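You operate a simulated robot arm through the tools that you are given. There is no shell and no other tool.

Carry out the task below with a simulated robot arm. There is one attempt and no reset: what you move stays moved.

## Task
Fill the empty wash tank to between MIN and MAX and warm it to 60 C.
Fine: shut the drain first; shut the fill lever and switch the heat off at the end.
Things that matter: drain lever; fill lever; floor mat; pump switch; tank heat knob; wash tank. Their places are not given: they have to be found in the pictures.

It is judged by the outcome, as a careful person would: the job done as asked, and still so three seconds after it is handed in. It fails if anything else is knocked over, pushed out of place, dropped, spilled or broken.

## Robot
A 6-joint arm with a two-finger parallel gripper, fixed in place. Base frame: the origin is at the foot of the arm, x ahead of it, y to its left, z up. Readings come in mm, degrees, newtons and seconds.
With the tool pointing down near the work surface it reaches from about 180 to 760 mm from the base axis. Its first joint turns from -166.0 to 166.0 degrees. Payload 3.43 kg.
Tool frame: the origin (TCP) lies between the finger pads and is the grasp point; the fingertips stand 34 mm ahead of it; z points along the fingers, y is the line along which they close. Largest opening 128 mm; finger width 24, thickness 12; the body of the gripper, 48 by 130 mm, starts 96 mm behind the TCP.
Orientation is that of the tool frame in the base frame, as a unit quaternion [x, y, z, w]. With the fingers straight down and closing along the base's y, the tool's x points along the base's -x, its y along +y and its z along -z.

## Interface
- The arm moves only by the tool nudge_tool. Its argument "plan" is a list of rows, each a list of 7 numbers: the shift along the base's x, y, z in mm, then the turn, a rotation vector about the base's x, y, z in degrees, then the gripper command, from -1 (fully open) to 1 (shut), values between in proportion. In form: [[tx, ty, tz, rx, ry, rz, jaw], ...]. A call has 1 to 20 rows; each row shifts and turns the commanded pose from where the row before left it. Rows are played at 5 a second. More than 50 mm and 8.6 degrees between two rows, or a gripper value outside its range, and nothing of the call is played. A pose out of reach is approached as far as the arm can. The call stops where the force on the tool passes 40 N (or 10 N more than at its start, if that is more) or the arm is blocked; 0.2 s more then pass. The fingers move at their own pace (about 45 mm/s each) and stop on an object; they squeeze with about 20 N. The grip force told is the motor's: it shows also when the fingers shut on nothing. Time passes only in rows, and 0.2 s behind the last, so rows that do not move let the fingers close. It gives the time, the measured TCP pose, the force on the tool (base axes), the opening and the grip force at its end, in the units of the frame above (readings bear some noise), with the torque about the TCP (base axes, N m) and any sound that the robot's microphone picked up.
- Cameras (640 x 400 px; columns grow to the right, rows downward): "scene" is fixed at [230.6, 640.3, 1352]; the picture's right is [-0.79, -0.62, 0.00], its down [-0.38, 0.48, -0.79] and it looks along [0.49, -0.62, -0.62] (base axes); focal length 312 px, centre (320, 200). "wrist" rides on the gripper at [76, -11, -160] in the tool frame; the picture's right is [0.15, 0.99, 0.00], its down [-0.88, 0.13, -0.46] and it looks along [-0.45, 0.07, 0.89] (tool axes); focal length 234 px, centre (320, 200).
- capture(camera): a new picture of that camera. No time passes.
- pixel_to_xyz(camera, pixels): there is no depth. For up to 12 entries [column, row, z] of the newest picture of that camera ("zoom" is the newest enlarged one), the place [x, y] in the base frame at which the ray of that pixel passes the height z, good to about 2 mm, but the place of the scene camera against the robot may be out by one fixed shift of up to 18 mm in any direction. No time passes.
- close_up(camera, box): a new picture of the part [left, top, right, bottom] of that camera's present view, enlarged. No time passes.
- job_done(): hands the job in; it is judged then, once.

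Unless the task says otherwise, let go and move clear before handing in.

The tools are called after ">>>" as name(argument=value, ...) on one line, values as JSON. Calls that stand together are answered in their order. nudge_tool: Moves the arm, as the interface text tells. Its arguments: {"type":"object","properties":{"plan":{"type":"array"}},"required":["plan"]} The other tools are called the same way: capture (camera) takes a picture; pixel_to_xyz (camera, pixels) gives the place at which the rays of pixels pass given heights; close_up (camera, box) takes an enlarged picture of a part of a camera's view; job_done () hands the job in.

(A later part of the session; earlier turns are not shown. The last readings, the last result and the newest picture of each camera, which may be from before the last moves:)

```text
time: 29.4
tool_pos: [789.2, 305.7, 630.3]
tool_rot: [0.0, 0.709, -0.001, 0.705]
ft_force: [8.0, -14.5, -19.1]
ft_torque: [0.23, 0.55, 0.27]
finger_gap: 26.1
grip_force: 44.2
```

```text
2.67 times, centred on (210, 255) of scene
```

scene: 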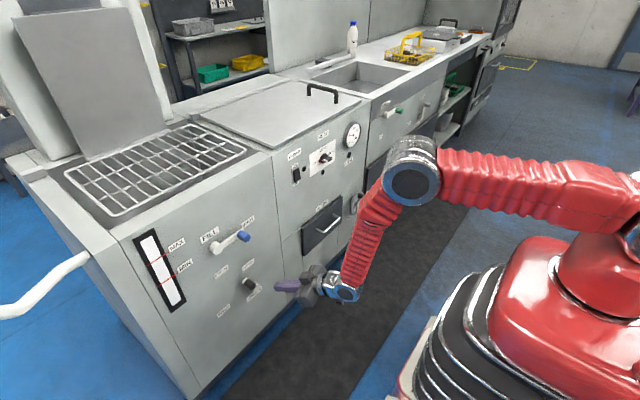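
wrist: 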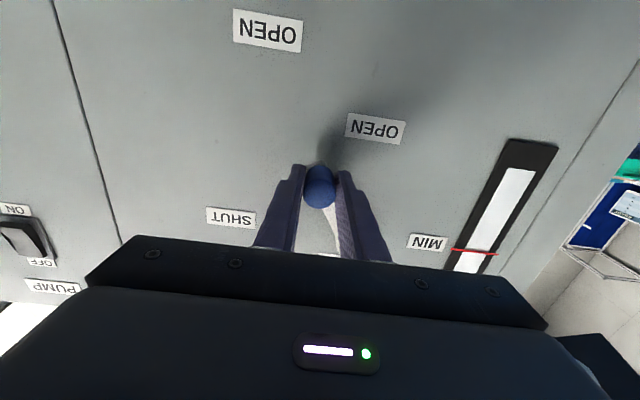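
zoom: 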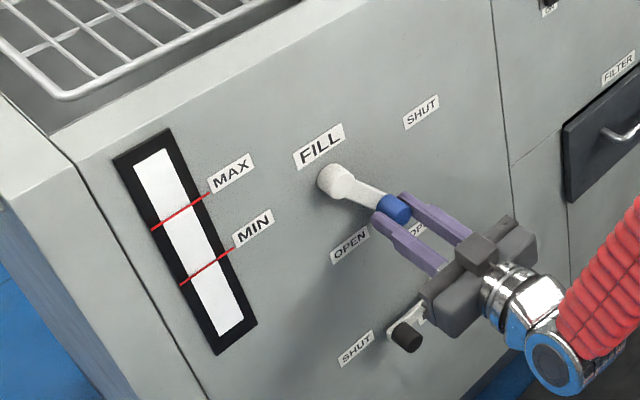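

The lever is about 60 degrees over. The ~24 N reading points radially outward along the arm, so my arc is slightly too tight. I'll move outward by a couple of mm and finish the turn.

>>> nudge_tool(plan=[[0, -1.5, -2.5, 0, 0, 0, 1], [0, 9.4, -5.0, 0, 0, 0, 1], [0, 10, -3.6, 0, 0, 0, 1]])

>>> capture(camera="wrist")

>>> close_up(camera="scene", box=[120, 180, 300, 330])

```text
time: 30.2
tool_pos: [788.7, 326.0, 621.5]
tool_rot: [0.001, 0.706, 0.0, 0.708]
ft_force: [-3.6, -7.5, -2.9]
ft_torque: [0.47, -0.43, -0.18]
finger_gap: 25.5
grip_force: 45.1
```

```text
taken
```

wrist: 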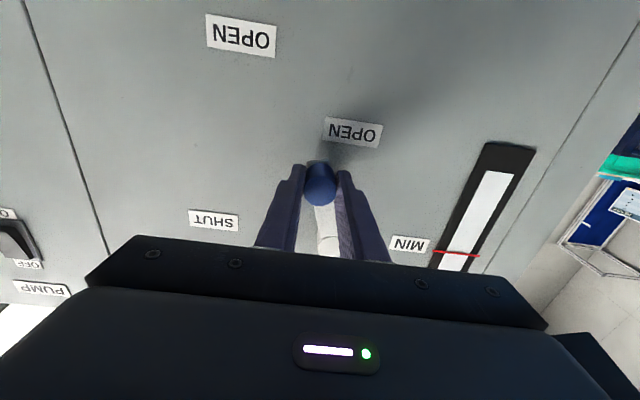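

```text
2.67 times, centred on (210, 255) of scene
```

zoom: 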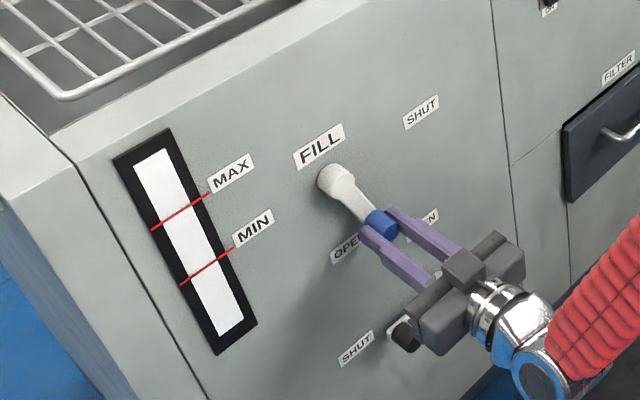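

The lever is nearly down and the force is small again. I'll do the last step to OPEN.

>>> nudge_tool(plan=[[0, 10, -2, 0, 0, 0, 1], [0, 9, -0.7, 0, 0, 0, 1], [0, 3, 0, 0, 0, 0, 1]])

>>> capture(camera="wrist")

>>> close_up(camera="scene", box=[120, 180, 300, 330])

```text
time: 31.0
tool_pos: [788.8, 347.4, 617.6]
tool_rot: [-0.001, 0.707, 0.001, 0.707]
ft_force: [2.7, -3.4, -1.4]
ft_torque: [0.46, 0.29, -0.8]
finger_gap: 26.2
grip_force: 45.0
```

```text
taken
```

wrist: 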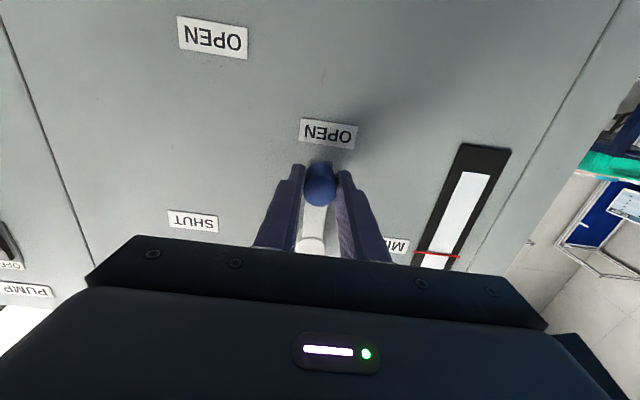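

```text
2.67 times, centred on (210, 255) of scene
```

zoom: 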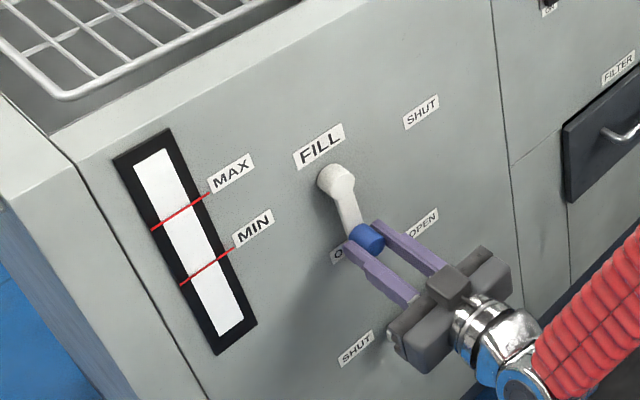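

The fill lever now points down at OPEN. I'll hold the grip and wait 2 seconds to see whether the gauge starts to rise.

>>> nudge_tool(plan=[[0, 0, 0, 0, 0, 0, 1], [0, 0, 0, 0, 0, 0, 1], [0, 0, 0, 0, 0, 0, 1], [0, 0, 0, 0, 0, 0, 1], [0, 0, 0, 0, 0, 0, 1], [0, 0, 0, 0, 0, 0, 1], [0, 0, 0, 0, 0, 0, 1], [0, 0, 0, 0, 0, 0, 1], [0, 0, 0, 0, 0, 0, 1], [0, 0, 0, 0, 0, 0, 1]])

>>> close_up(camera="scene", box=[120, 220, 220, 320])

>>> capture(camera="scene")

```text
time: 33.2
tool_pos: [788.8, 347.4, 618.1]
tool_rot: [0.0, 0.707, 0.0, 0.707]
ft_force: [13.0, 3.3, 1.3]
ft_torque: [-0.03, -0.06, -0.62]
finger_gap: 26.2
grip_force: 44.6
```

```text
4.00 times, centred on (170, 270) of scene
```

zoom: 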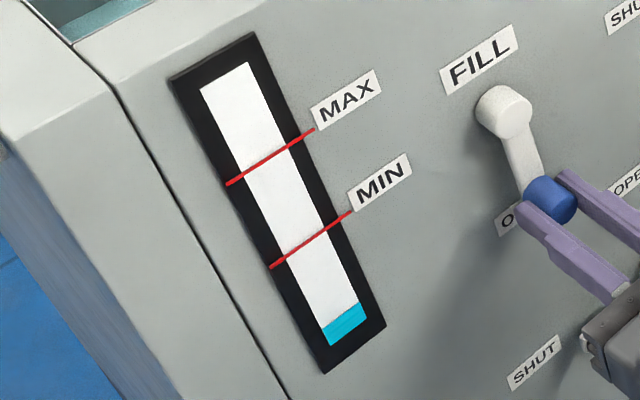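

```text
taken
```

scene: 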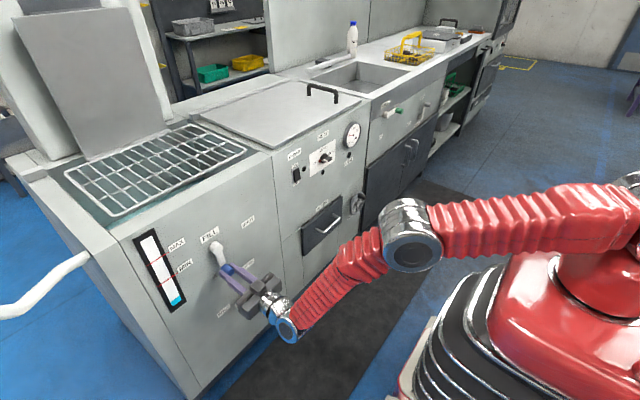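

Blue water has appeared in the gauge, at about 7% of its height (MIN is at about 35%, MAX at about 65%). I'll wait another 4 seconds while holding the lever and measure the rate.

>>> nudge_tool(plan=[[0, 0, 0, 0, 0, 0, 1], [0, 0, 0, 0, 0, 0, 1], [0, 0, 0, 0, 0, 0, 1], [0, 0, 0, 0, 0, 0, 1], [0, 0, 0, 0, 0, 0, 1], [0, 0, 0, 0, 0, 0, 1], [0, 0, 0, 0, 0, 0, 1], [0, 0, 0, 0, 0, 0, 1], [0, 0, 0, 0, 0, 0, 1], [0, 0, 0, 0, 0, 0, 1], [0, 0, 0, 0, 0, 0, 1], [0, 0, 0, 0, 0, 0, 1], [0, 0, 0, 0, 0, 0, 1], [0, 0, 0, 0, 0, 0, 1], [0, 0, 0, 0, 0, 0, 1], [0, 0, 0, 0, 0, 0, 1], [0, 0, 0, 0, 0, 0, 1], [0, 0, 0, 0, 0, 0, 1], [0, 0, 0, 0, 0, 0, 1]])

>>> close_up(camera="scene", box=[120, 220, 220, 320])

```text
time: 37.2
tool_pos: [787.9, 347.2, 618.1]
tool_rot: [-0.001, 0.707, 0.0, 0.707]
ft_force: [9.4, 4.9, 5.9]
ft_torque: [-0.06, -0.31, -0.56]
finger_gap: 26.4
grip_force: 45.2
```

```text
4.00 times, centred on (170, 270) of scene
```

zoom: 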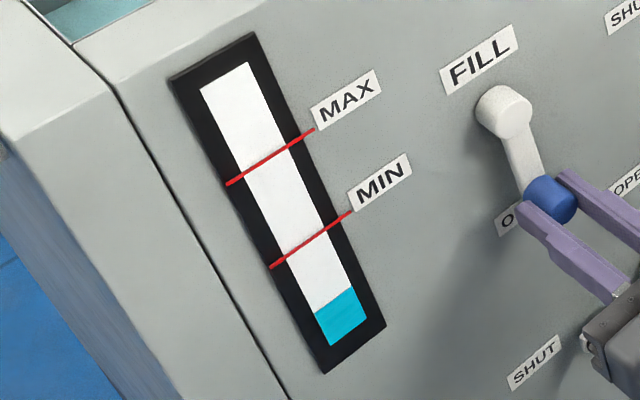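

The level is now about 13%, so it rises about 1.7% per second, and the middle of the band needs about 22 s more. I'll keep waiting.

>>> nudge_tool(plan=[[0, 0, 0, 0, 0, 0, 1], [0, 0, 0, 0, 0, 0, 1], [0, 0, 0, 0, 0, 0, 1], [0, 0, 0, 0, 0, 0, 1], [0, 0, 0, 0, 0, 0, 1], [0, 0, 0, 0, 0, 0, 1], [0, 0, 0, 0, 0, 0, 1], [0, 0, 0, 0, 0, 0, 1], [0, 0, 0, 0, 0, 0, 1], [0, 0, 0, 0, 0, 0, 1], [0, 0, 0, 0, 0, 0, 1], [0, 0, 0, 0, 0, 0, 1], [0, 0, 0, 0, 0, 0, 1], [0, 0, 0, 0, 0, 0, 1], [0, 0, 0, 0, 0, 0, 1], [0, 0, 0, 0, 0, 0, 1], [0, 0, 0, 0, 0, 0, 1], [0, 0, 0, 0, 0, 0, 1], [0, 0, 0, 0, 0, 0, 1], [0, 0, 0, 0, 0, 0, 1]])

>>> nudge_tool(plan=[[0, 0, 0, 0, 0, 0, 1], [0, 0, 0, 0, 0, 0, 1], [0, 0, 0, 0, 0, 0, 1], [0, 0, 0, 0, 0, 0, 1], [0, 0, 0, 0, 0, 0, 1], [0, 0, 0, 0, 0, 0, 1], [0, 0, 0, 0, 0, 0, 1], [0, 0, 0, 0, 0, 0, 1], [0, 0, 0, 0, 0, 0, 1], [0, 0, 0, 0, 0, 0, 1], [0, 0, 0, 0, 0, 0, 1], [0, 0, 0, 0, 0, 0, 1], [0, 0, 0, 0, 0, 0, 1], [0, 0, 0, 0, 0, 0, 1], [0, 0, 0, 0, 0, 0, 1], [0, 0, 0, 0, 0, 0, 1], [0, 0, 0, 0, 0, 0, 1], [0, 0, 0, 0, 0, 0, 1], [0, 0, 0, 0, 0, 0, 1], [0, 0, 0, 0, 0, 0, 1]])

>>> close_up(camera="scene", box=[120, 220, 220, 320])

>>> capture(camera="scene")

```text
time: 41.4
tool_pos: [789.5, 347.1, 616.8]
tool_rot: [0.0, 0.707, 0.0, 0.707]
ft_force: [5.2, 2.3, 6.0]
ft_torque: [0.06, -0.17, -0.58]
finger_gap: 26.1
grip_force: 44.6
```

```text
time: 45.6
tool_pos: [789.2, 347.6, 617.2]
tool_rot: [0.0, 0.707, 0.001, 0.707]
ft_force: [2.5, 2.3, 3.2]
ft_torque: [0.02, -0.09, -0.63]
finger_gap: 26.1
grip_force: 45.2
```

```text
4.00 times, centred on (170, 270) of scene
```

zoom: 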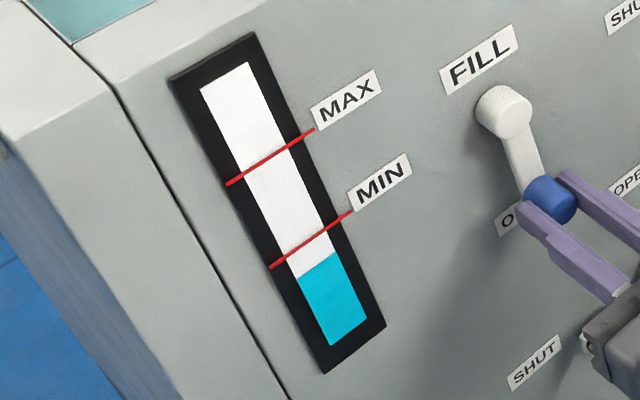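

```text
taken
```

scene: 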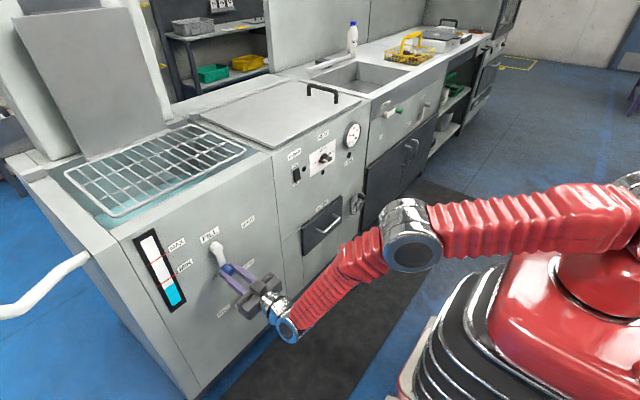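

The level is at about 27%, just under MIN. Two more waits should bring it to about 40%, inside the band.

>>> nudge_tool(plan=[[0, 0, 0, 0, 0, 0, 1], [0, 0, 0, 0, 0, 0, 1], [0, 0, 0, 0, 0, 0, 1], [0, 0, 0, 0, 0, 0, 1], [0, 0, 0, 0, 0, 0, 1], [0, 0, 0, 0, 0, 0, 1], [0, 0, 0, 0, 0, 0, 1], [0, 0, 0, 0, 0, 0, 1], [0, 0, 0, 0, 0, 0, 1], [0, 0, 0, 0, 0, 0, 1], [0, 0, 0, 0, 0, 0, 1], [0, 0, 0, 0, 0, 0, 1], [0, 0, 0, 0, 0, 0, 1], [0, 0, 0, 0, 0, 0, 1], [0, 0, 0, 0, 0, 0, 1], [0, 0, 0, 0, 0, 0, 1], [0, 0, 0, 0, 0, 0, 1], [0, 0, 0, 0, 0, 0, 1], [0, 0, 0, 0, 0, 0, 1], [0, 0, 0, 0, 0, 0, 1]])

>>> nudge_tool(plan=[[0, 0, 0, 0, 0, 0, 1], [0, 0, 0, 0, 0, 0, 1], [0, 0, 0, 0, 0, 0, 1], [0, 0, 0, 0, 0, 0, 1], [0, 0, 0, 0, 0, 0, 1], [0, 0, 0, 0, 0, 0, 1], [0, 0, 0, 0, 0, 0, 1], [0, 0, 0, 0, 0, 0, 1], [0, 0, 0, 0, 0, 0, 1], [0, 0, 0, 0, 0, 0, 1], [0, 0, 0, 0, 0, 0, 1], [0, 0, 0, 0, 0, 0, 1], [0, 0, 0, 0, 0, 0, 1], [0, 0, 0, 0, 0, 0, 1], [0, 0, 0, 0, 0, 0, 1], [0, 0, 0, 0, 0, 0, 1], [0, 0, 0, 0, 0, 0, 1], [0, 0, 0, 0, 0, 0, 1]])

>>> close_up(camera="scene", box=[120, 220, 220, 320])

```text
time: 49.8
tool_pos: [789.4, 347.0, 617.2]
tool_rot: [0.0, 0.707, 0.0, 0.707]
ft_force: [0.6, 2.6, 1.9]
ft_torque: [0.02, -0.07, -0.62]
finger_gap: 26.2
grip_force: 44.6
```

```text
time: 53.6
tool_pos: [789.4, 347.2, 618.1]
tool_rot: [0.0, 0.707, 0.0, 0.707]
ft_force: [-0.8, 0.6, 2.0]
ft_torque: [0.08, -0.07, -0.61]
finger_gap: 26.0
grip_force: 44.8
```

```text
4.00 times, centred on (170, 270) of scene
```

zoom: 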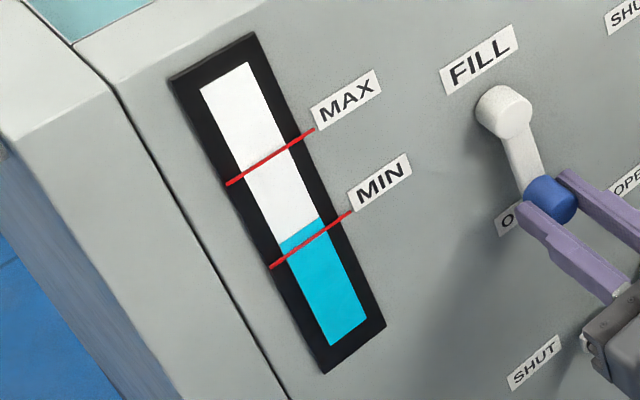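

The level is at about 40%, above MIN. I'll wait about 3.5 s more toward the middle of the band, then start turning the lever back to SHUT.

>>> nudge_tool(plan=[[0, 0, 0, 0, 0, 0, 1], [0, 0, 0, 0, 0, 0, 1], [0, 0, 0, 0, 0, 0, 1], [0, 0, 0, 0, 0, 0, 1], [0, 0, 0, 0, 0, 0, 1], [0, 0, 0, 0, 0, 0, 1], [0, 0, 0, 0, 0, 0, 1], [0, 0, 0, 0, 0, 0, 1], [0, 0, 0, 0, 0, 0, 1], [0, 0, 0, 0, 0, 0, 1], [0, 0, 0, 0, 0, 0, 1], [0, 0, 0, 0, 0, 0, 1], [0, 0, 0, 0, 0, 0, 1], [0, 0, 0, 0, 0, 0, 1], [0, 0, 0, 0, 0, 0, 1], [0, 0, 0, 0, 0, 0, 1]])

>>> nudge_tool(plan=[[0, -8.5, 0.5, 0, 0, 0, 1], [0, -10.5, 2.1, 0, 0, 0, 1], [0, -10.1, 3.4, 0, 0, 0, 1], [0, -9.55, 4.7, 0, 0, 0, 1]])

>>> capture(camera="wrist")

>>> close_up(camera="scene", box=[120, 210, 240, 320])

```text
time: 57.0
tool_pos: [789.3, 347.5, 618.2]
tool_rot: [0.0, 0.707, 0.0, 0.707]
ft_force: [-1.3, 1.5, 0.1]
ft_torque: [0.01, -0.03, -0.59]
finger_gap: 26.3
grip_force: 45.2
```

```text
time: 58.0
tool_pos: [788.6, 310.0, 627.9]
tool_rot: [-0.001, 0.707, 0.001, 0.708]
ft_force: [-1.0, 8.2, -0.7]
ft_torque: [-0.58, 0.04, -0.42]
finger_gap: 26.0
grip_force: 45.3
```

```text
taken
```

wrist: 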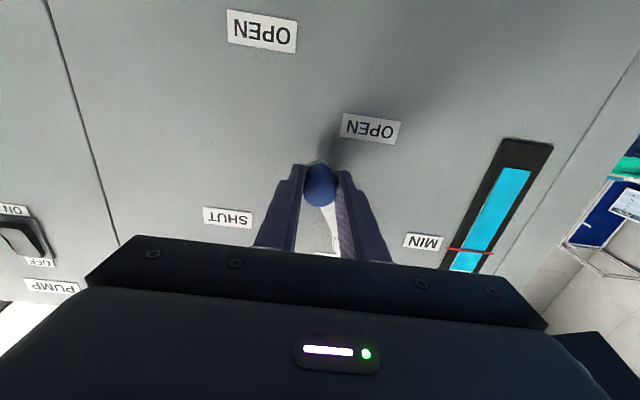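

```text
3.64 times, centred on (180, 265) of scene
```

zoom: 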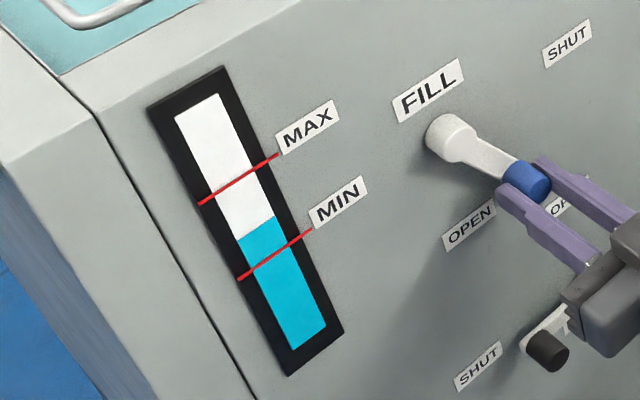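

The level is mid-band, with the surface at about (237,238) between MIN and MAX, and the lever is following. I'll finish turning it to SHUT.

>>> nudge_tool(plan=[[0, -8.85, 5.9, 0, 0, 0, 1], [0, -8.0, 7.1, 0, 0, 0, 1], [0, -7.1, 8.0, 0, 0, 0, 1], [0, -5.9, 8.85, 0, 0, 0, 1], [0, -4.7, 9.55, 0, 0, 0, 1], [0, -3.4, 10.1, 0, 0, 0, 1], [0, -2.1, 10.5, 0, 0, 0, 1], [0, -0.7, 10.6, 0, 0, 0, 1], [0, 0, 1.5, 0, 0, 0, 1]])

>>> capture(camera="wrist")

>>> close_up(camera="scene", box=[120, 200, 260, 320])

```text
time: 60.0
tool_pos: [788.9, 267.9, 697.5]
tool_rot: [-0.001, 0.709, 0.0, 0.705]
ft_force: [12.8, 17.7, -17.8]
ft_torque: [-0.19, 0.07, 0.21]
finger_gap: 25.3
grip_force: 45.1
```

```text
taken
```

wrist: 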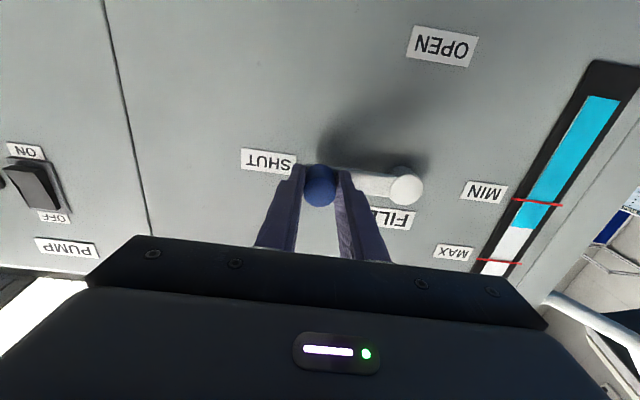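

```text
3.33 times, centred on (190, 260) of scene
```

zoom: 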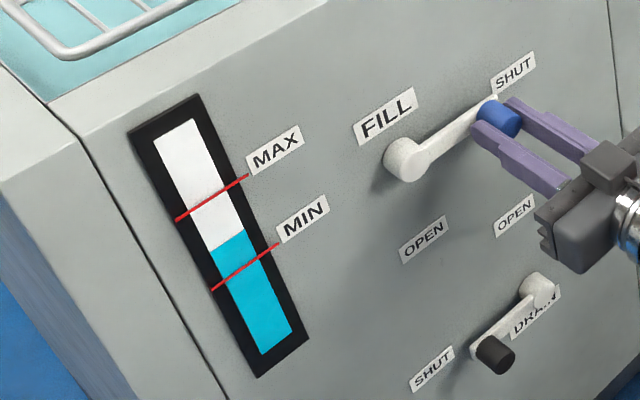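

The lever is against its upper stop at SHUT (18 N back-force), and the level sits between MIN and MAX. I'll open the jaws and back off straight.

>>> nudge_tool(plan=[[0, 0, 0, 0, 0, 0, 0.4], [0, 0, 0, 0, 0, 0, 0.0], [0, 0, 0, 0, 0, 0, 0.0], [-20, 0, 0, 0, 0, 0, 0.0], [-25, 0, 0, 0, 0, 0, 0.0], [-25, 0, 0, 0, 0, 0, 0.0], [-25, 0, 0, 0, 0, 0, 0.0], [0, 0, 0, 0, 0, 0, 0.0]])

>>> capture(camera="wrist")

>>> close_up(camera="scene", box=[120, 200, 260, 320])

>>> close_up(camera="scene", box=[270, 110, 390, 220])

```text
time: 61.8
tool_pos: [695.1, 268.4, 700.6]
tool_rot: [0.001, 0.707, -0.001, 0.707]
ft_force: [0.6, 0.6, 0.2]
ft_torque: [0.01, 0.0, 0.03]
finger_gap: 63.9
grip_force: 0.0
```

```text
taken
```

wrist: 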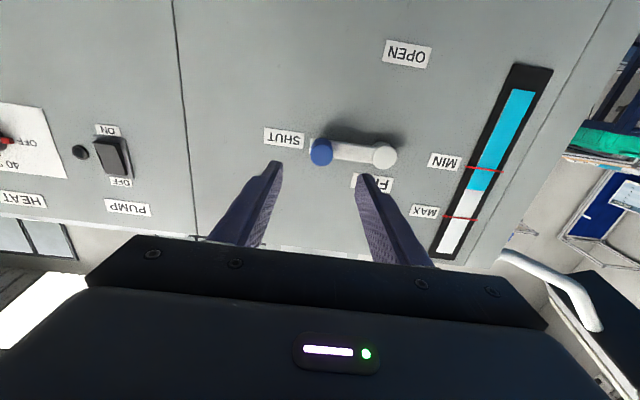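

```text
3.33 times, centred on (190, 260) of scene
```

zoom: 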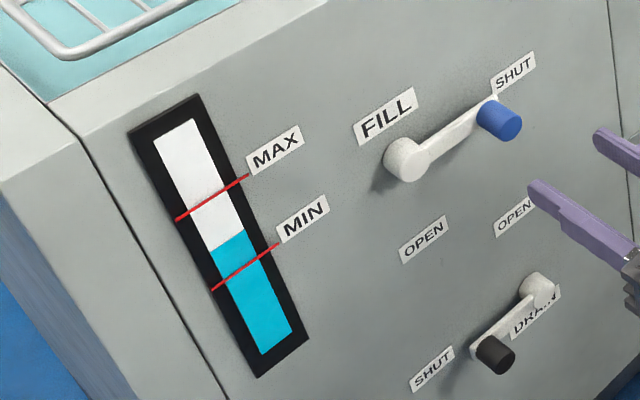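

```text
3.64 times, centred on (330, 165) of scene
```

zoom: 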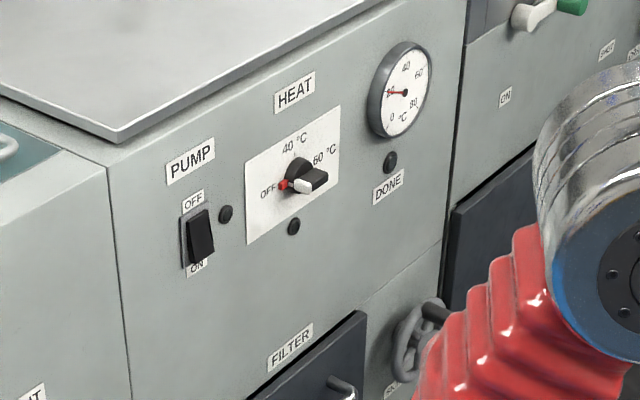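

Fill is shut, drain is shut and the level is steady at mid-band. Now for the heat: I'll move across in front of the knob at about y=-165, z=755, with the jaws staying partly open, and look.

>>> nudge_tool(plan=[[0, -36, 4.5, 0, 0, 0, 0.0], [0, -36, 4.5, 0, 0, 0, 0.0], [0, -36, 4.5, 0, 0, 0, 0.0], [0, -36, 4.5, 0, 0, 0, 0.0], [0, -36, 4.5, 0, 0, 0, 0.0], [0, -36, 4.5, 0, 0, 0, 0.0], [0, -36, 4.5, 0, 0, 0, 0.0], [0, -36, 4.5, 0, 0, 0, 0.0], [0, -36, 4.5, 0, 0, 0, 0.0], [0, -36, 4.5, 0, 0, 0, 0.0], [0, -36, 4.5, 0, 0, 0, 0.0], [0, -36, 4.5, 0, 0, 0, 0.0], [0, 0, 0, 0, 0, 0, 0.0]])

>>> capture(camera="wrist")

>>> close_up(camera="wrist", box=[220, 60, 420, 240])

>>> capture(camera="scene")

```text
time: 64.6
tool_pos: [694.9, -162.6, 755.1]
tool_rot: [-0.001, 0.707, 0.001, 0.707]
ft_force: [-0.2, 0.2, 0.3]
ft_torque: [0.01, 0.02, 0.02]
finger_gap: 64.2
grip_force: 0.1
```

```text
taken
```

wrist: 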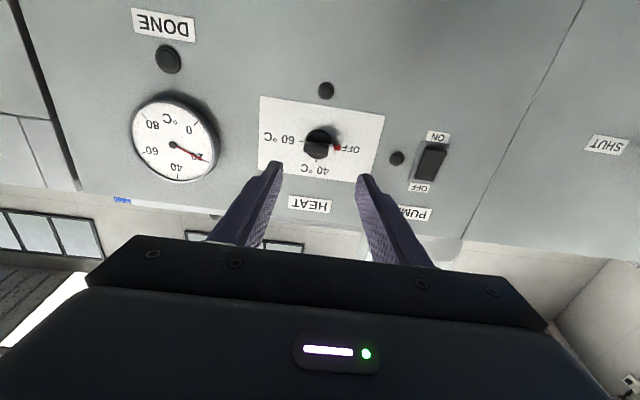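

```text
2.22 times, centred on (320, 150) of wrist
```

zoom: 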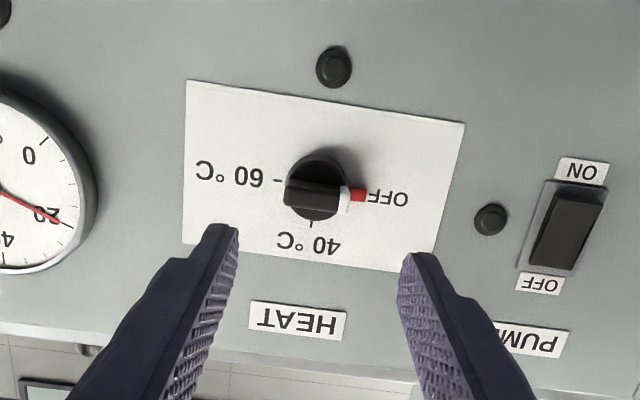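

```text
taken
```

scene: 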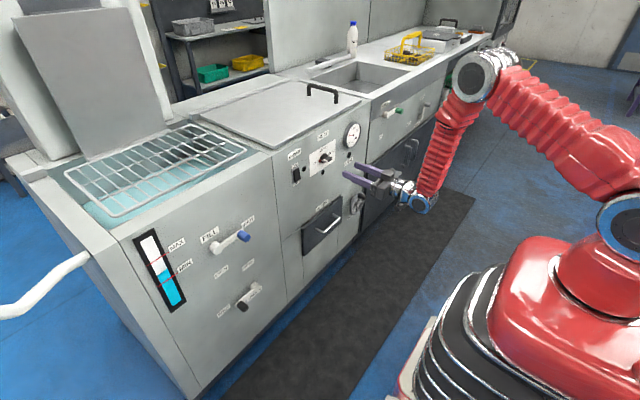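

The knob is clear: the bar lies horizontal with its white tip (344,200) pointing at OFF, 40 above it and 60 on the -y side. I'll read its location.

>>> pixel_to_xyz(camera="wrist", pixels=[[319.1, 147.7, 740], [319.1, 147.7, 760], [331, 150, 740], [331, 150, 760], [305, 146, 740], [305, 146, 760], [431, 162, 750], [431, 162, 770], [325, 90, 690], [325, 90, 700], [318, 163, 760], [318, 163, 780]])

>>> pixel_to_xyz(camera="scene", pixels=[[327, 158, 760], [327, 158, 770], [296, 174, 760], [296, 174, 740]])

>>> close_up(camera="scene", box=[280, 130, 370, 200])

```text
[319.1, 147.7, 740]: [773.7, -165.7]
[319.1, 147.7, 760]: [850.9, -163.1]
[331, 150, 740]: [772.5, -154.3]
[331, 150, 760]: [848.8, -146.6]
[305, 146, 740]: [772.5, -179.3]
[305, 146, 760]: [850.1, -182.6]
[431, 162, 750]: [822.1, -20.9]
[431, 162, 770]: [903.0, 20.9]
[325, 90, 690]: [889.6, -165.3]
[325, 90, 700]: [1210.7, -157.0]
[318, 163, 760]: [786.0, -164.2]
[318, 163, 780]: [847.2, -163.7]
```

```text
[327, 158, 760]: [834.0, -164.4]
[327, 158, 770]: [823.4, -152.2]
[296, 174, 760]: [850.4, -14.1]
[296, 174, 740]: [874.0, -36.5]
```

```text
5.71 times, centred on (325, 165) of scene
```

zoom: 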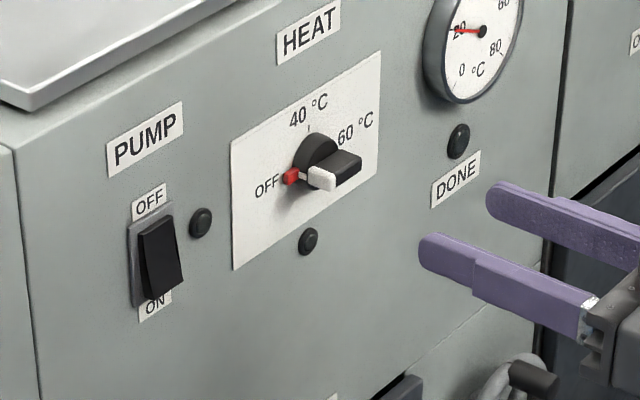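

The knob bar is about 34 mm long, centred near (825,-164,753), with its front face at about x=825. To grip its flanks the jaws must close vertically, so I'll roll the tool -90 degrees about x at this stand-off.

>>> nudge_tool(plan=[[0, 0, 0, -8, 0, 0, 0.0], [0, 0, 0, -8, 0, 0, 0.0], [0, 0, 0, -8, 0, 0, 0.0], [0, 0, 0, -8, 0, 0, 0.0], [0, 0, 0, -8, 0, 0, 0.0], [0, 0, 0, -8, 0, 0, 0.0], [0, 0, 0, -8, 0, 0, 0.0], [0, 0, 0, -8, 0, 0, 0.0], [0, 0, 0, -8, 0, 0, 0.0], [0, 0, 0, -8, 0, 0, 0.0], [0, 0, 0, -8, 0, 0, 0.0], [0, 0, 0, -2, 0, 0, 0.0], [0, 0, 0, 0, 0, 0, 0.0]])

>>> capture(camera="wrist")

>>> close_up(camera="wrist", box=[220, 60, 420, 240])

```text
time: 67.4
tool_pos: [694.0, -163.7, 754.9]
tool_rot: [0.501, -0.499, 0.5, -0.5]
ft_force: [-0.1, -0.5, -0.3]
ft_torque: [-0.01, 0.01, 0.01]
finger_gap: 64.2
grip_force: 0.1
```

```text
taken
```

wrist: 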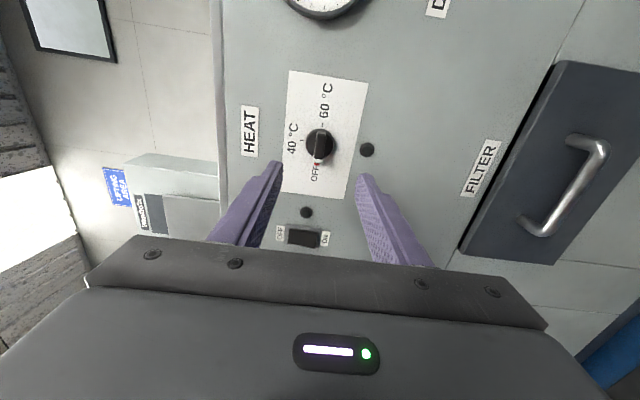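

```text
2.22 times, centred on (320, 150) of wrist
```

zoom: 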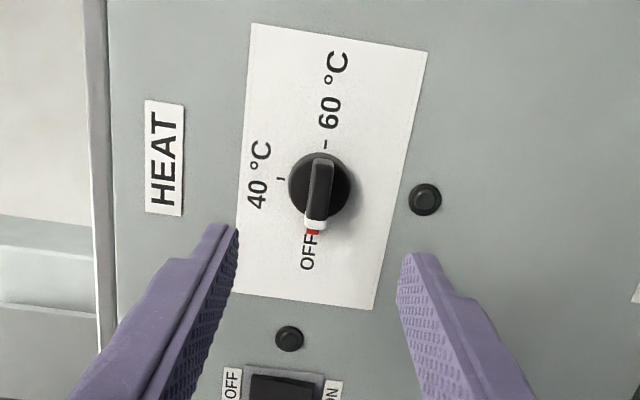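

Stereo from the two roll angles puts the bar front at x≈831, z≈754.5, y≈-165, with the panel face at about 852. I'll narrow the jaws to about 30 mm and approach to TCP x=800 (tips at 834).

>>> nudge_tool(plan=[[20, 0, 0, 0, 0, 0, 0.53], [20, -0.5, 0, 0, 0, 0, 0.53], [20, -0.5, 0, 0, 0, 0, 0.53], [20, 0, 0, 0, 0, 0, 0.53], [14, 0, 0, 0, 0, 0, 0.53], [8, 0, 0, 0, 0, 0, 0.53], [4, 0, 0, 0, 0, 0, 0.53], [0, 0, 0, 0, 0, 0, 0.53]])

>>> capture(camera="wrist")

>>> close_up(camera="wrist", box=[240, 100, 400, 240])

>>> close_up(camera="scene", box=[280, 130, 370, 200])

```text
time: 69.2
tool_pos: [798.9, -165.2, 754.2]
tool_rot: [0.5, -0.5, 0.499, -0.5]
ft_force: [-0.2, 0.6, -0.6]
ft_torque: [0.01, -0.01, 0.01]
finger_gap: 30.0
grip_force: 0.1
```

```text
taken
```

wrist: 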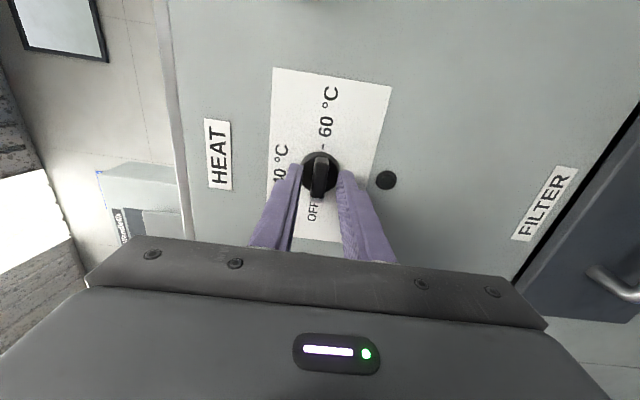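

```text
2.86 times, centred on (320, 170) of wrist
```

zoom: 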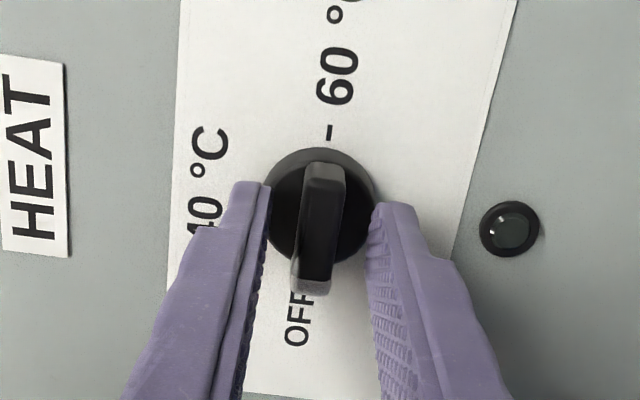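

```text
5.71 times, centred on (325, 165) of scene
```

zoom: 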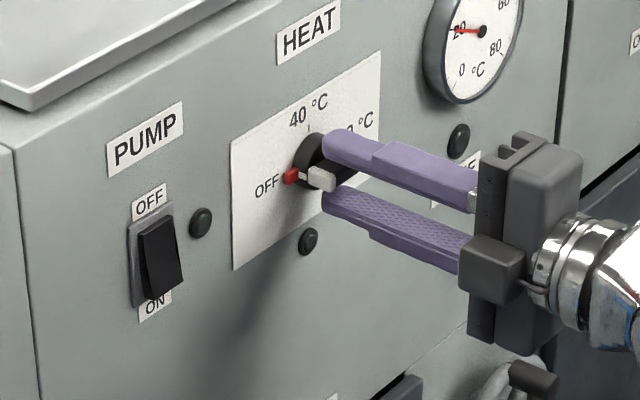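

The fingers straddle the bar (wrist zoom 320,230) without touching. I'll creep forward a few mm in small steps to deepen the hold.

>>> nudge_tool(plan=[[2, 0, 0, 0, 0, 0, 0.53], [2, 0, 0, 0, 0, 0, 0.53], [1.5, 0, 0, 0, 0, 0, 0.53]])

>>> close_up(camera="wrist", box=[240, 100, 400, 240])

```text
time: 70.0
tool_pos: [801.5, -165.1, 753.2]
tool_rot: [-0.5, 0.501, -0.499, 0.499]
ft_force: [-17.8, 0.4, 5.6]
ft_torque: [0.01, -0.54, 0.04]
finger_gap: 33.1
grip_force: 2.2
stopped in row 3: the force on the tool passed its limit at 45 N (the readings are from after the stop); the commanded pose is now the measured one
```

```text
2.86 times, centred on (320, 170) of wrist
```

zoom: 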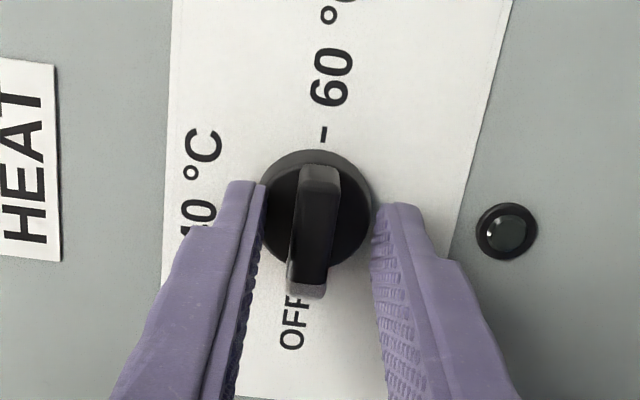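

The fingertips touched the knob's disc at about x=835 (45 N stop). I'll back off 2 mm and close on the bar.

>>> nudge_tool(plan=[[-2, 0, 0.8, 0, 0, 0, 0.53], [0, 0, 0, 0, 0, 0, 0.6], [0, 0, 0, 0, 0, 0, 0.8], [0, 0, 0, 0, 0, 0, 1], [0, 0, 0, 0, 0, 0, 1], [0, 0, 0, 0, 0, 0, 1]])

>>> close_up(camera="wrist", box=[240, 100, 400, 240])

>>> close_up(camera="scene", box=[280, 130, 370, 200])

```text
time: 71.4
tool_pos: [801.6, -164.1, 753.8]
tool_rot: [-0.5, 0.502, -0.499, 0.499]
ft_force: [3.1, -0.8, 12.2]
ft_torque: [0.0, -0.45, 0.38]
finger_gap: 11.8
grip_force: 44.8
```

```text
2.86 times, centred on (320, 170) of wrist
```

zoom: 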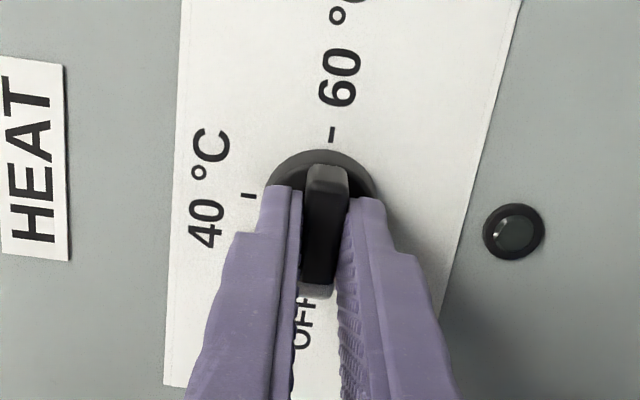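

```text
5.71 times, centred on (325, 165) of scene
```

zoom: 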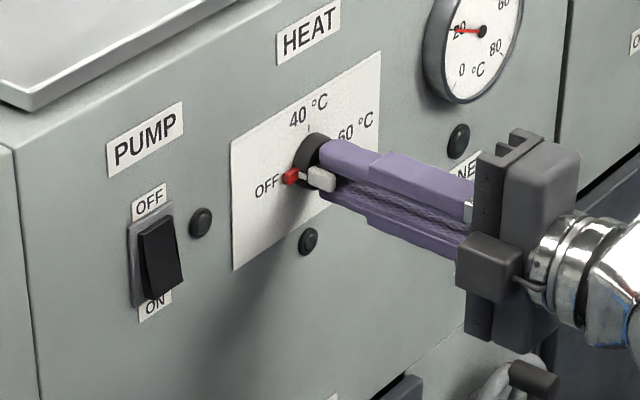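

The bar is gripped (gap 11.8 mm). I'll turn it clockwise as seen from the front, OFF toward 40, which is +x rotation, and check the forces after 40 degrees.

>>> nudge_tool(plan=[[0, 0, 0, 8, 0, 0, 1], [0, 0, 0, 8, 0, 0, 1], [0, 0, 0, 8, 0, 0, 1], [0, 0, 0, 8, 0, 0, 1], [0, 0, 0, 8, 0, 0, 1]])

>>> close_up(camera="wrist", box=[220, 80, 420, 240])

>>> close_up(camera="scene", box=[280, 130, 370, 200])

```text
time: 72.6
tool_pos: [802.5, -165.1, 756.1]
tool_rot: [-0.298, 0.641, -0.298, 0.642]
ft_force: [11.4, 0.5, 22.1]
ft_torque: [0.01, 0.03, -0.95]
finger_gap: 11.9
grip_force: 44.8
```

```text
2.50 times, centred on (320, 160) of wrist
```

zoom: 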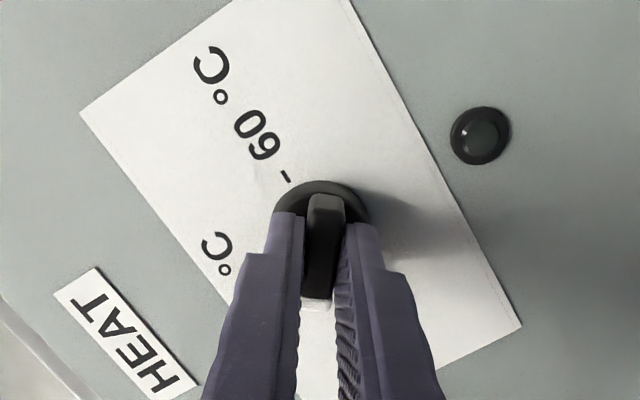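

```text
5.71 times, centred on (325, 165) of scene
```

zoom: 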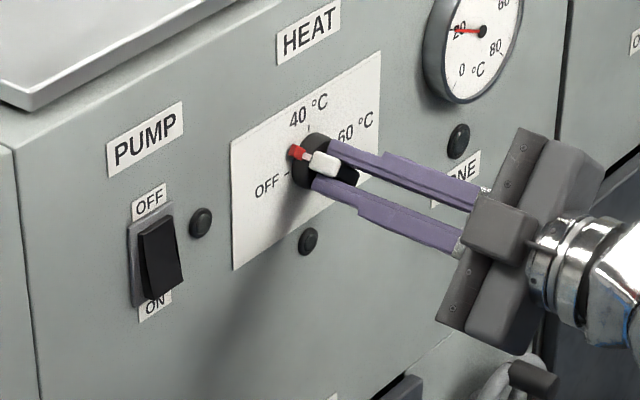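

The knob and its red pointer turned with the gripper. The +z force of 22 N says I'm holding slightly low, so I'll raise 2 mm as I continue on toward 40.

>>> nudge_tool(plan=[[0, 0, 1.5, 0, 0, 0, 1], [0, 0, 1, 8, 0, 0, 1], [0, 0, 0, 8, 0, 0, 1], [0, 0, 0, 8, 0, 0, 1], [0, 0, 0, 8, 0, 0, 1], [0, 0, 0, 8, 0, 0, 1], [0, 0, 0, 8, 0, 0, 1]])

>>> close_up(camera="wrist", box=[220, 80, 420, 240])

>>> close_up(camera="scene", box=[280, 130, 370, 200])

```text
time: 74.2
tool_pos: [800.5, -164.7, 754.5]
tool_rot: [-0.012, 0.707, -0.01, 0.707]
ft_force: [18.0, -4.3, 11.4]
ft_torque: [0.02, 0.75, -0.53]
finger_gap: 11.6
grip_force: 45.4
```

```text
2.50 times, centred on (320, 160) of wrist
```

zoom: 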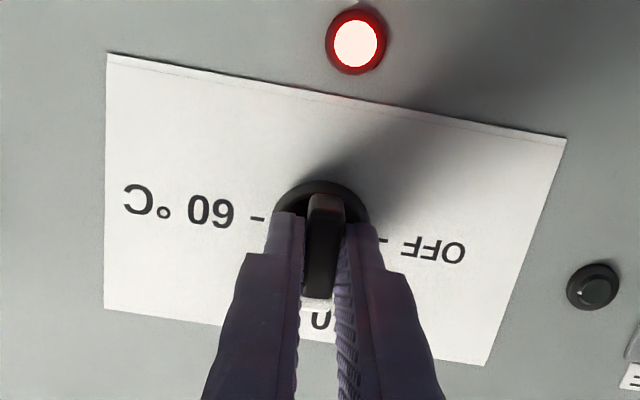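

```text
5.71 times, centred on (325, 165) of scene
```

zoom: 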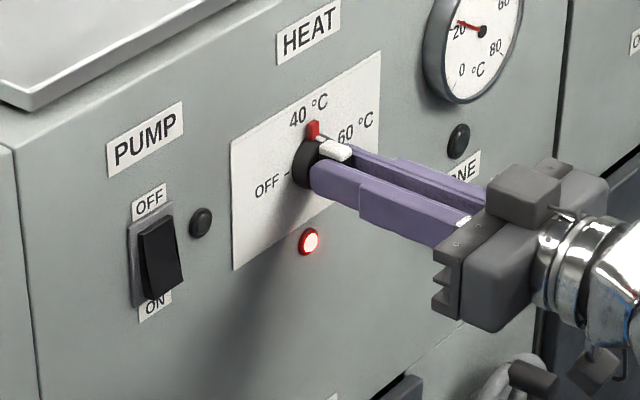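

The pointer is at 40 and the red heat lamp (scene zoom 308,241) has come on. I'll continue another 90 degrees to 60.

>>> nudge_tool(plan=[[0.8, 0, 0.5, 8, 0, 0, 1], [0.5, 0, 0, 8, 0, 0, 1], [0, 0, 0, 8, 0, 0, 1], [0, 0, 0, 8, 0, 0, 1], [0, 0, 0, 8, 0, 0, 1], [0, 0, 0, 8, 0, 0, 1]])

>>> close_up(camera="scene", box=[280, 110, 390, 200])

```text
time: 75.6
tool_pos: [801.6, -165.0, 754.8]
tool_rot: [0.278, 0.651, 0.278, 0.65]
ft_force: [-18.9, -6.5, 5.0]
ft_torque: [0.01, 0.76, 0.44]
finger_gap: 11.9
grip_force: 45.7
```

```text
4.44 times, centred on (335, 155) of scene
```

zoom: 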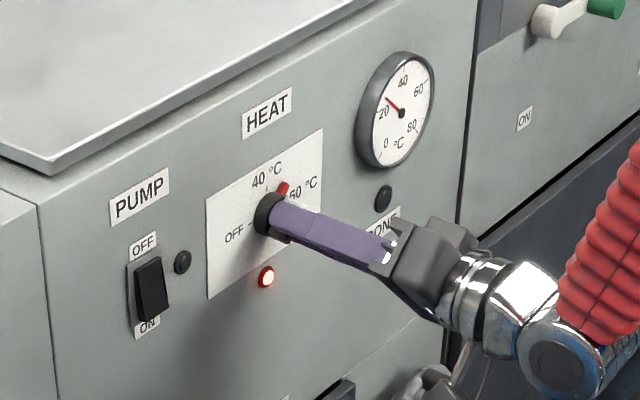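

The pointer is between 40 and 60 and the gauge needle is already climbing. I'll ease back 1 mm and finish the turn to 60.

>>> nudge_tool(plan=[[-0.8, 0, 0, 8, 0, 0, 1], [0, 0, 0, 8, 0, 0, 1], [0, 0, 0, 8, 0, 0, 1], [0, 0, 0, 8, 0, 0, 1], [0, 0, 0, 8, 0, 0, 1], [0, 0, 0, 3, 0, 0, 1]])

>>> close_up(camera="scene", box=[280, 110, 390, 200])

>>> capture(camera="wrist")

```text
time: 77.0
tool_pos: [801.4, -165.0, 754.8]
tool_rot: [0.497, 0.503, 0.497, 0.504]
ft_force: [-9.9, -5.2, -9.3]
ft_torque: [0.03, 0.47, 0.81]
finger_gap: 12.0
grip_force: 44.8
```

```text
4.44 times, centred on (335, 155) of scene
```

zoom: 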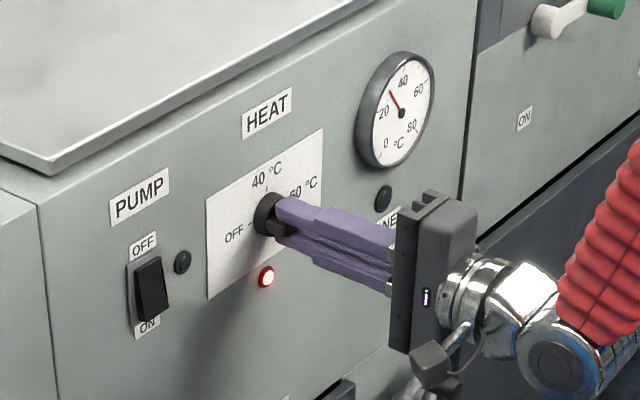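

```text
taken
```

wrist: 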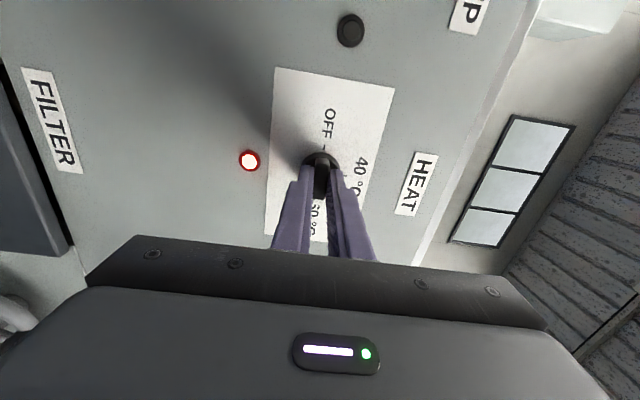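

The knob is at 60, the lamp is on and the needle reads about 30. I'll hold and wait, watching the gauge and the DONE lamp.

>>> nudge_tool(plan=[[0, 0, 0, 0, 0, 0, 1], [0, 0, 0, 0, 0, 0, 1], [0, 0, 0, 0, 0, 0, 1], [0, 0, 0, 0, 0, 0, 1], [0, 0, 0, 0, 0, 0, 1], [0, 0, 0, 0, 0, 0, 1], [0, 0, 0, 0, 0, 0, 1], [0, 0, 0, 0, 0, 0, 1], [0, 0, 0, 0, 0, 0, 1], [0, 0, 0, 0, 0, 0, 1], [0, 0, 0, 0, 0, 0, 1], [0, 0, 0, 0, 0, 0, 1], [0, 0, 0, 0, 0, 0, 1], [0, 0, 0, 0, 0, 0, 1], [0, 0, 0, 0, 0, 0, 1]])

>>> close_up(camera="scene", box=[320, 110, 390, 170])

>>> close_up(camera="scene", box=[120, 200, 260, 320])

```text
time: 80.2
tool_pos: [801.9, -165.1, 754.4]
tool_rot: [0.496, 0.503, 0.496, 0.505]
ft_force: [-18.8, -0.3, -18.6]
ft_torque: [0.03, 0.67, -0.37]
finger_gap: 11.6
grip_force: 45.1
```

```text
6.67 times, centred on (355, 140) of scene
```

zoom: 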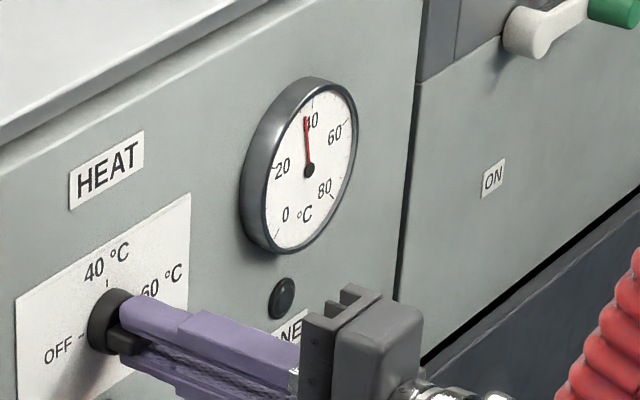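

```text
3.33 times, centred on (190, 260) of scene
```

zoom: 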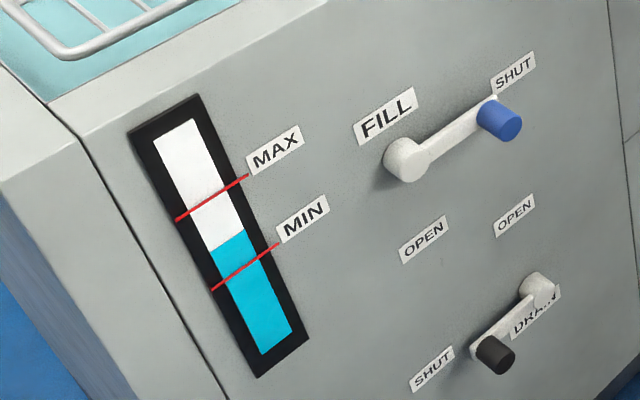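

The needle is at about 39, rising about 2.6 °C per second, and the level hasn't changed. I'll wait about 4 s more, to roughly 50.

>>> nudge_tool(plan=[[0, 0, 0, 0, 0, 0, 1], [0, 0, 0, 0, 0, 0, 1], [0, 0, 0, 0, 0, 0, 1], [0, 0, 0, 0, 0, 0, 1], [0, 0, 0, 0, 0, 0, 1], [0, 0, 0, 0, 0, 0, 1], [0, 0, 0, 0, 0, 0, 1], [0, 0, 0, 0, 0, 0, 1], [0, 0, 0, 0, 0, 0, 1], [0, 0, 0, 0, 0, 0, 1], [0, 0, 0, 0, 0, 0, 1], [0, 0, 0, 0, 0, 0, 1], [0, 0, 0, 0, 0, 0, 1], [0, 0, 0, 0, 0, 0, 1], [0, 0, 0, 0, 0, 0, 1], [0, 0, 0, 0, 0, 0, 1], [0, 0, 0, 0, 0, 0, 1], [0, 0, 0, 0, 0, 0, 1], [0, 0, 0, 0, 0, 0, 1]])

>>> close_up(camera="scene", box=[320, 110, 390, 170])

```text
time: 84.2
tool_pos: [802.0, -165.5, 754.4]
tool_rot: [0.496, 0.503, 0.497, 0.504]
ft_force: [-16.4, 0.0, -21.0]
ft_torque: [-0.01, 0.65, 0.1]
finger_gap: 11.8
grip_force: 45.2
```

```text
6.67 times, centred on (355, 140) of scene
```

zoom: 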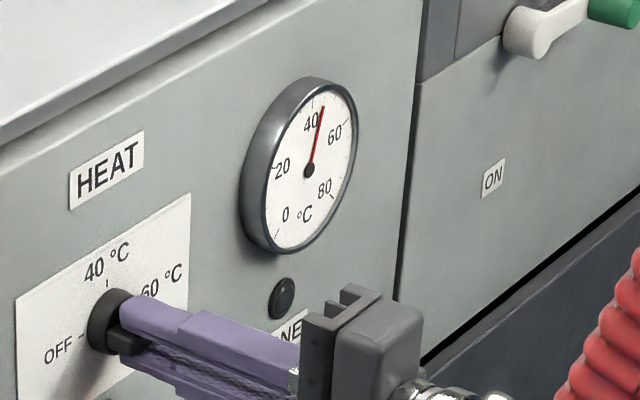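

The needle is a little past 40, at about 47. I'll wait another 4 s.

>>> nudge_tool(plan=[[0, 0, 0, 0, 0, 0, 1], [0, 0, 0, 0, 0, 0, 1], [0, 0, 0, 0, 0, 0, 1], [0, 0, 0, 0, 0, 0, 1], [0, 0, 0, 0, 0, 0, 1], [0, 0, 0, 0, 0, 0, 1], [0, 0, 0, 0, 0, 0, 1], [0, 0, 0, 0, 0, 0, 1], [0, 0, 0, 0, 0, 0, 1], [0, 0, 0, 0, 0, 0, 1], [0, 0, 0, 0, 0, 0, 1], [0, 0, 0, 0, 0, 0, 1], [0, 0, 0, 0, 0, 0, 1], [0, 0, 0, 0, 0, 0, 1], [0, 0, 0, 0, 0, 0, 1], [0, 0, 0, 0, 0, 0, 1], [0, 0, 0, 0, 0, 0, 1], [0, 0, 0, 0, 0, 0, 1], [0, 0, 0, 0, 0, 0, 1]])

>>> close_up(camera="scene", box=[320, 110, 390, 170])

```text
time: 88.2
tool_pos: [801.7, -164.3, 754.7]
tool_rot: [0.496, 0.503, 0.496, 0.504]
ft_force: [-16.7, 0.5, -20.7]
ft_torque: [0.02, 0.7, -0.01]
finger_gap: 11.9
grip_force: 45.0
```

```text
6.67 times, centred on (355, 140) of scene
```

zoom: 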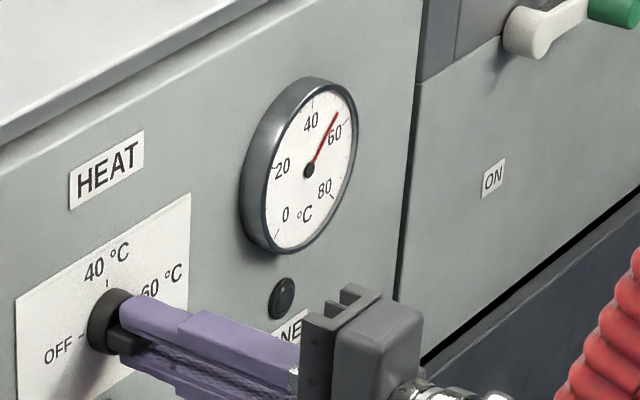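

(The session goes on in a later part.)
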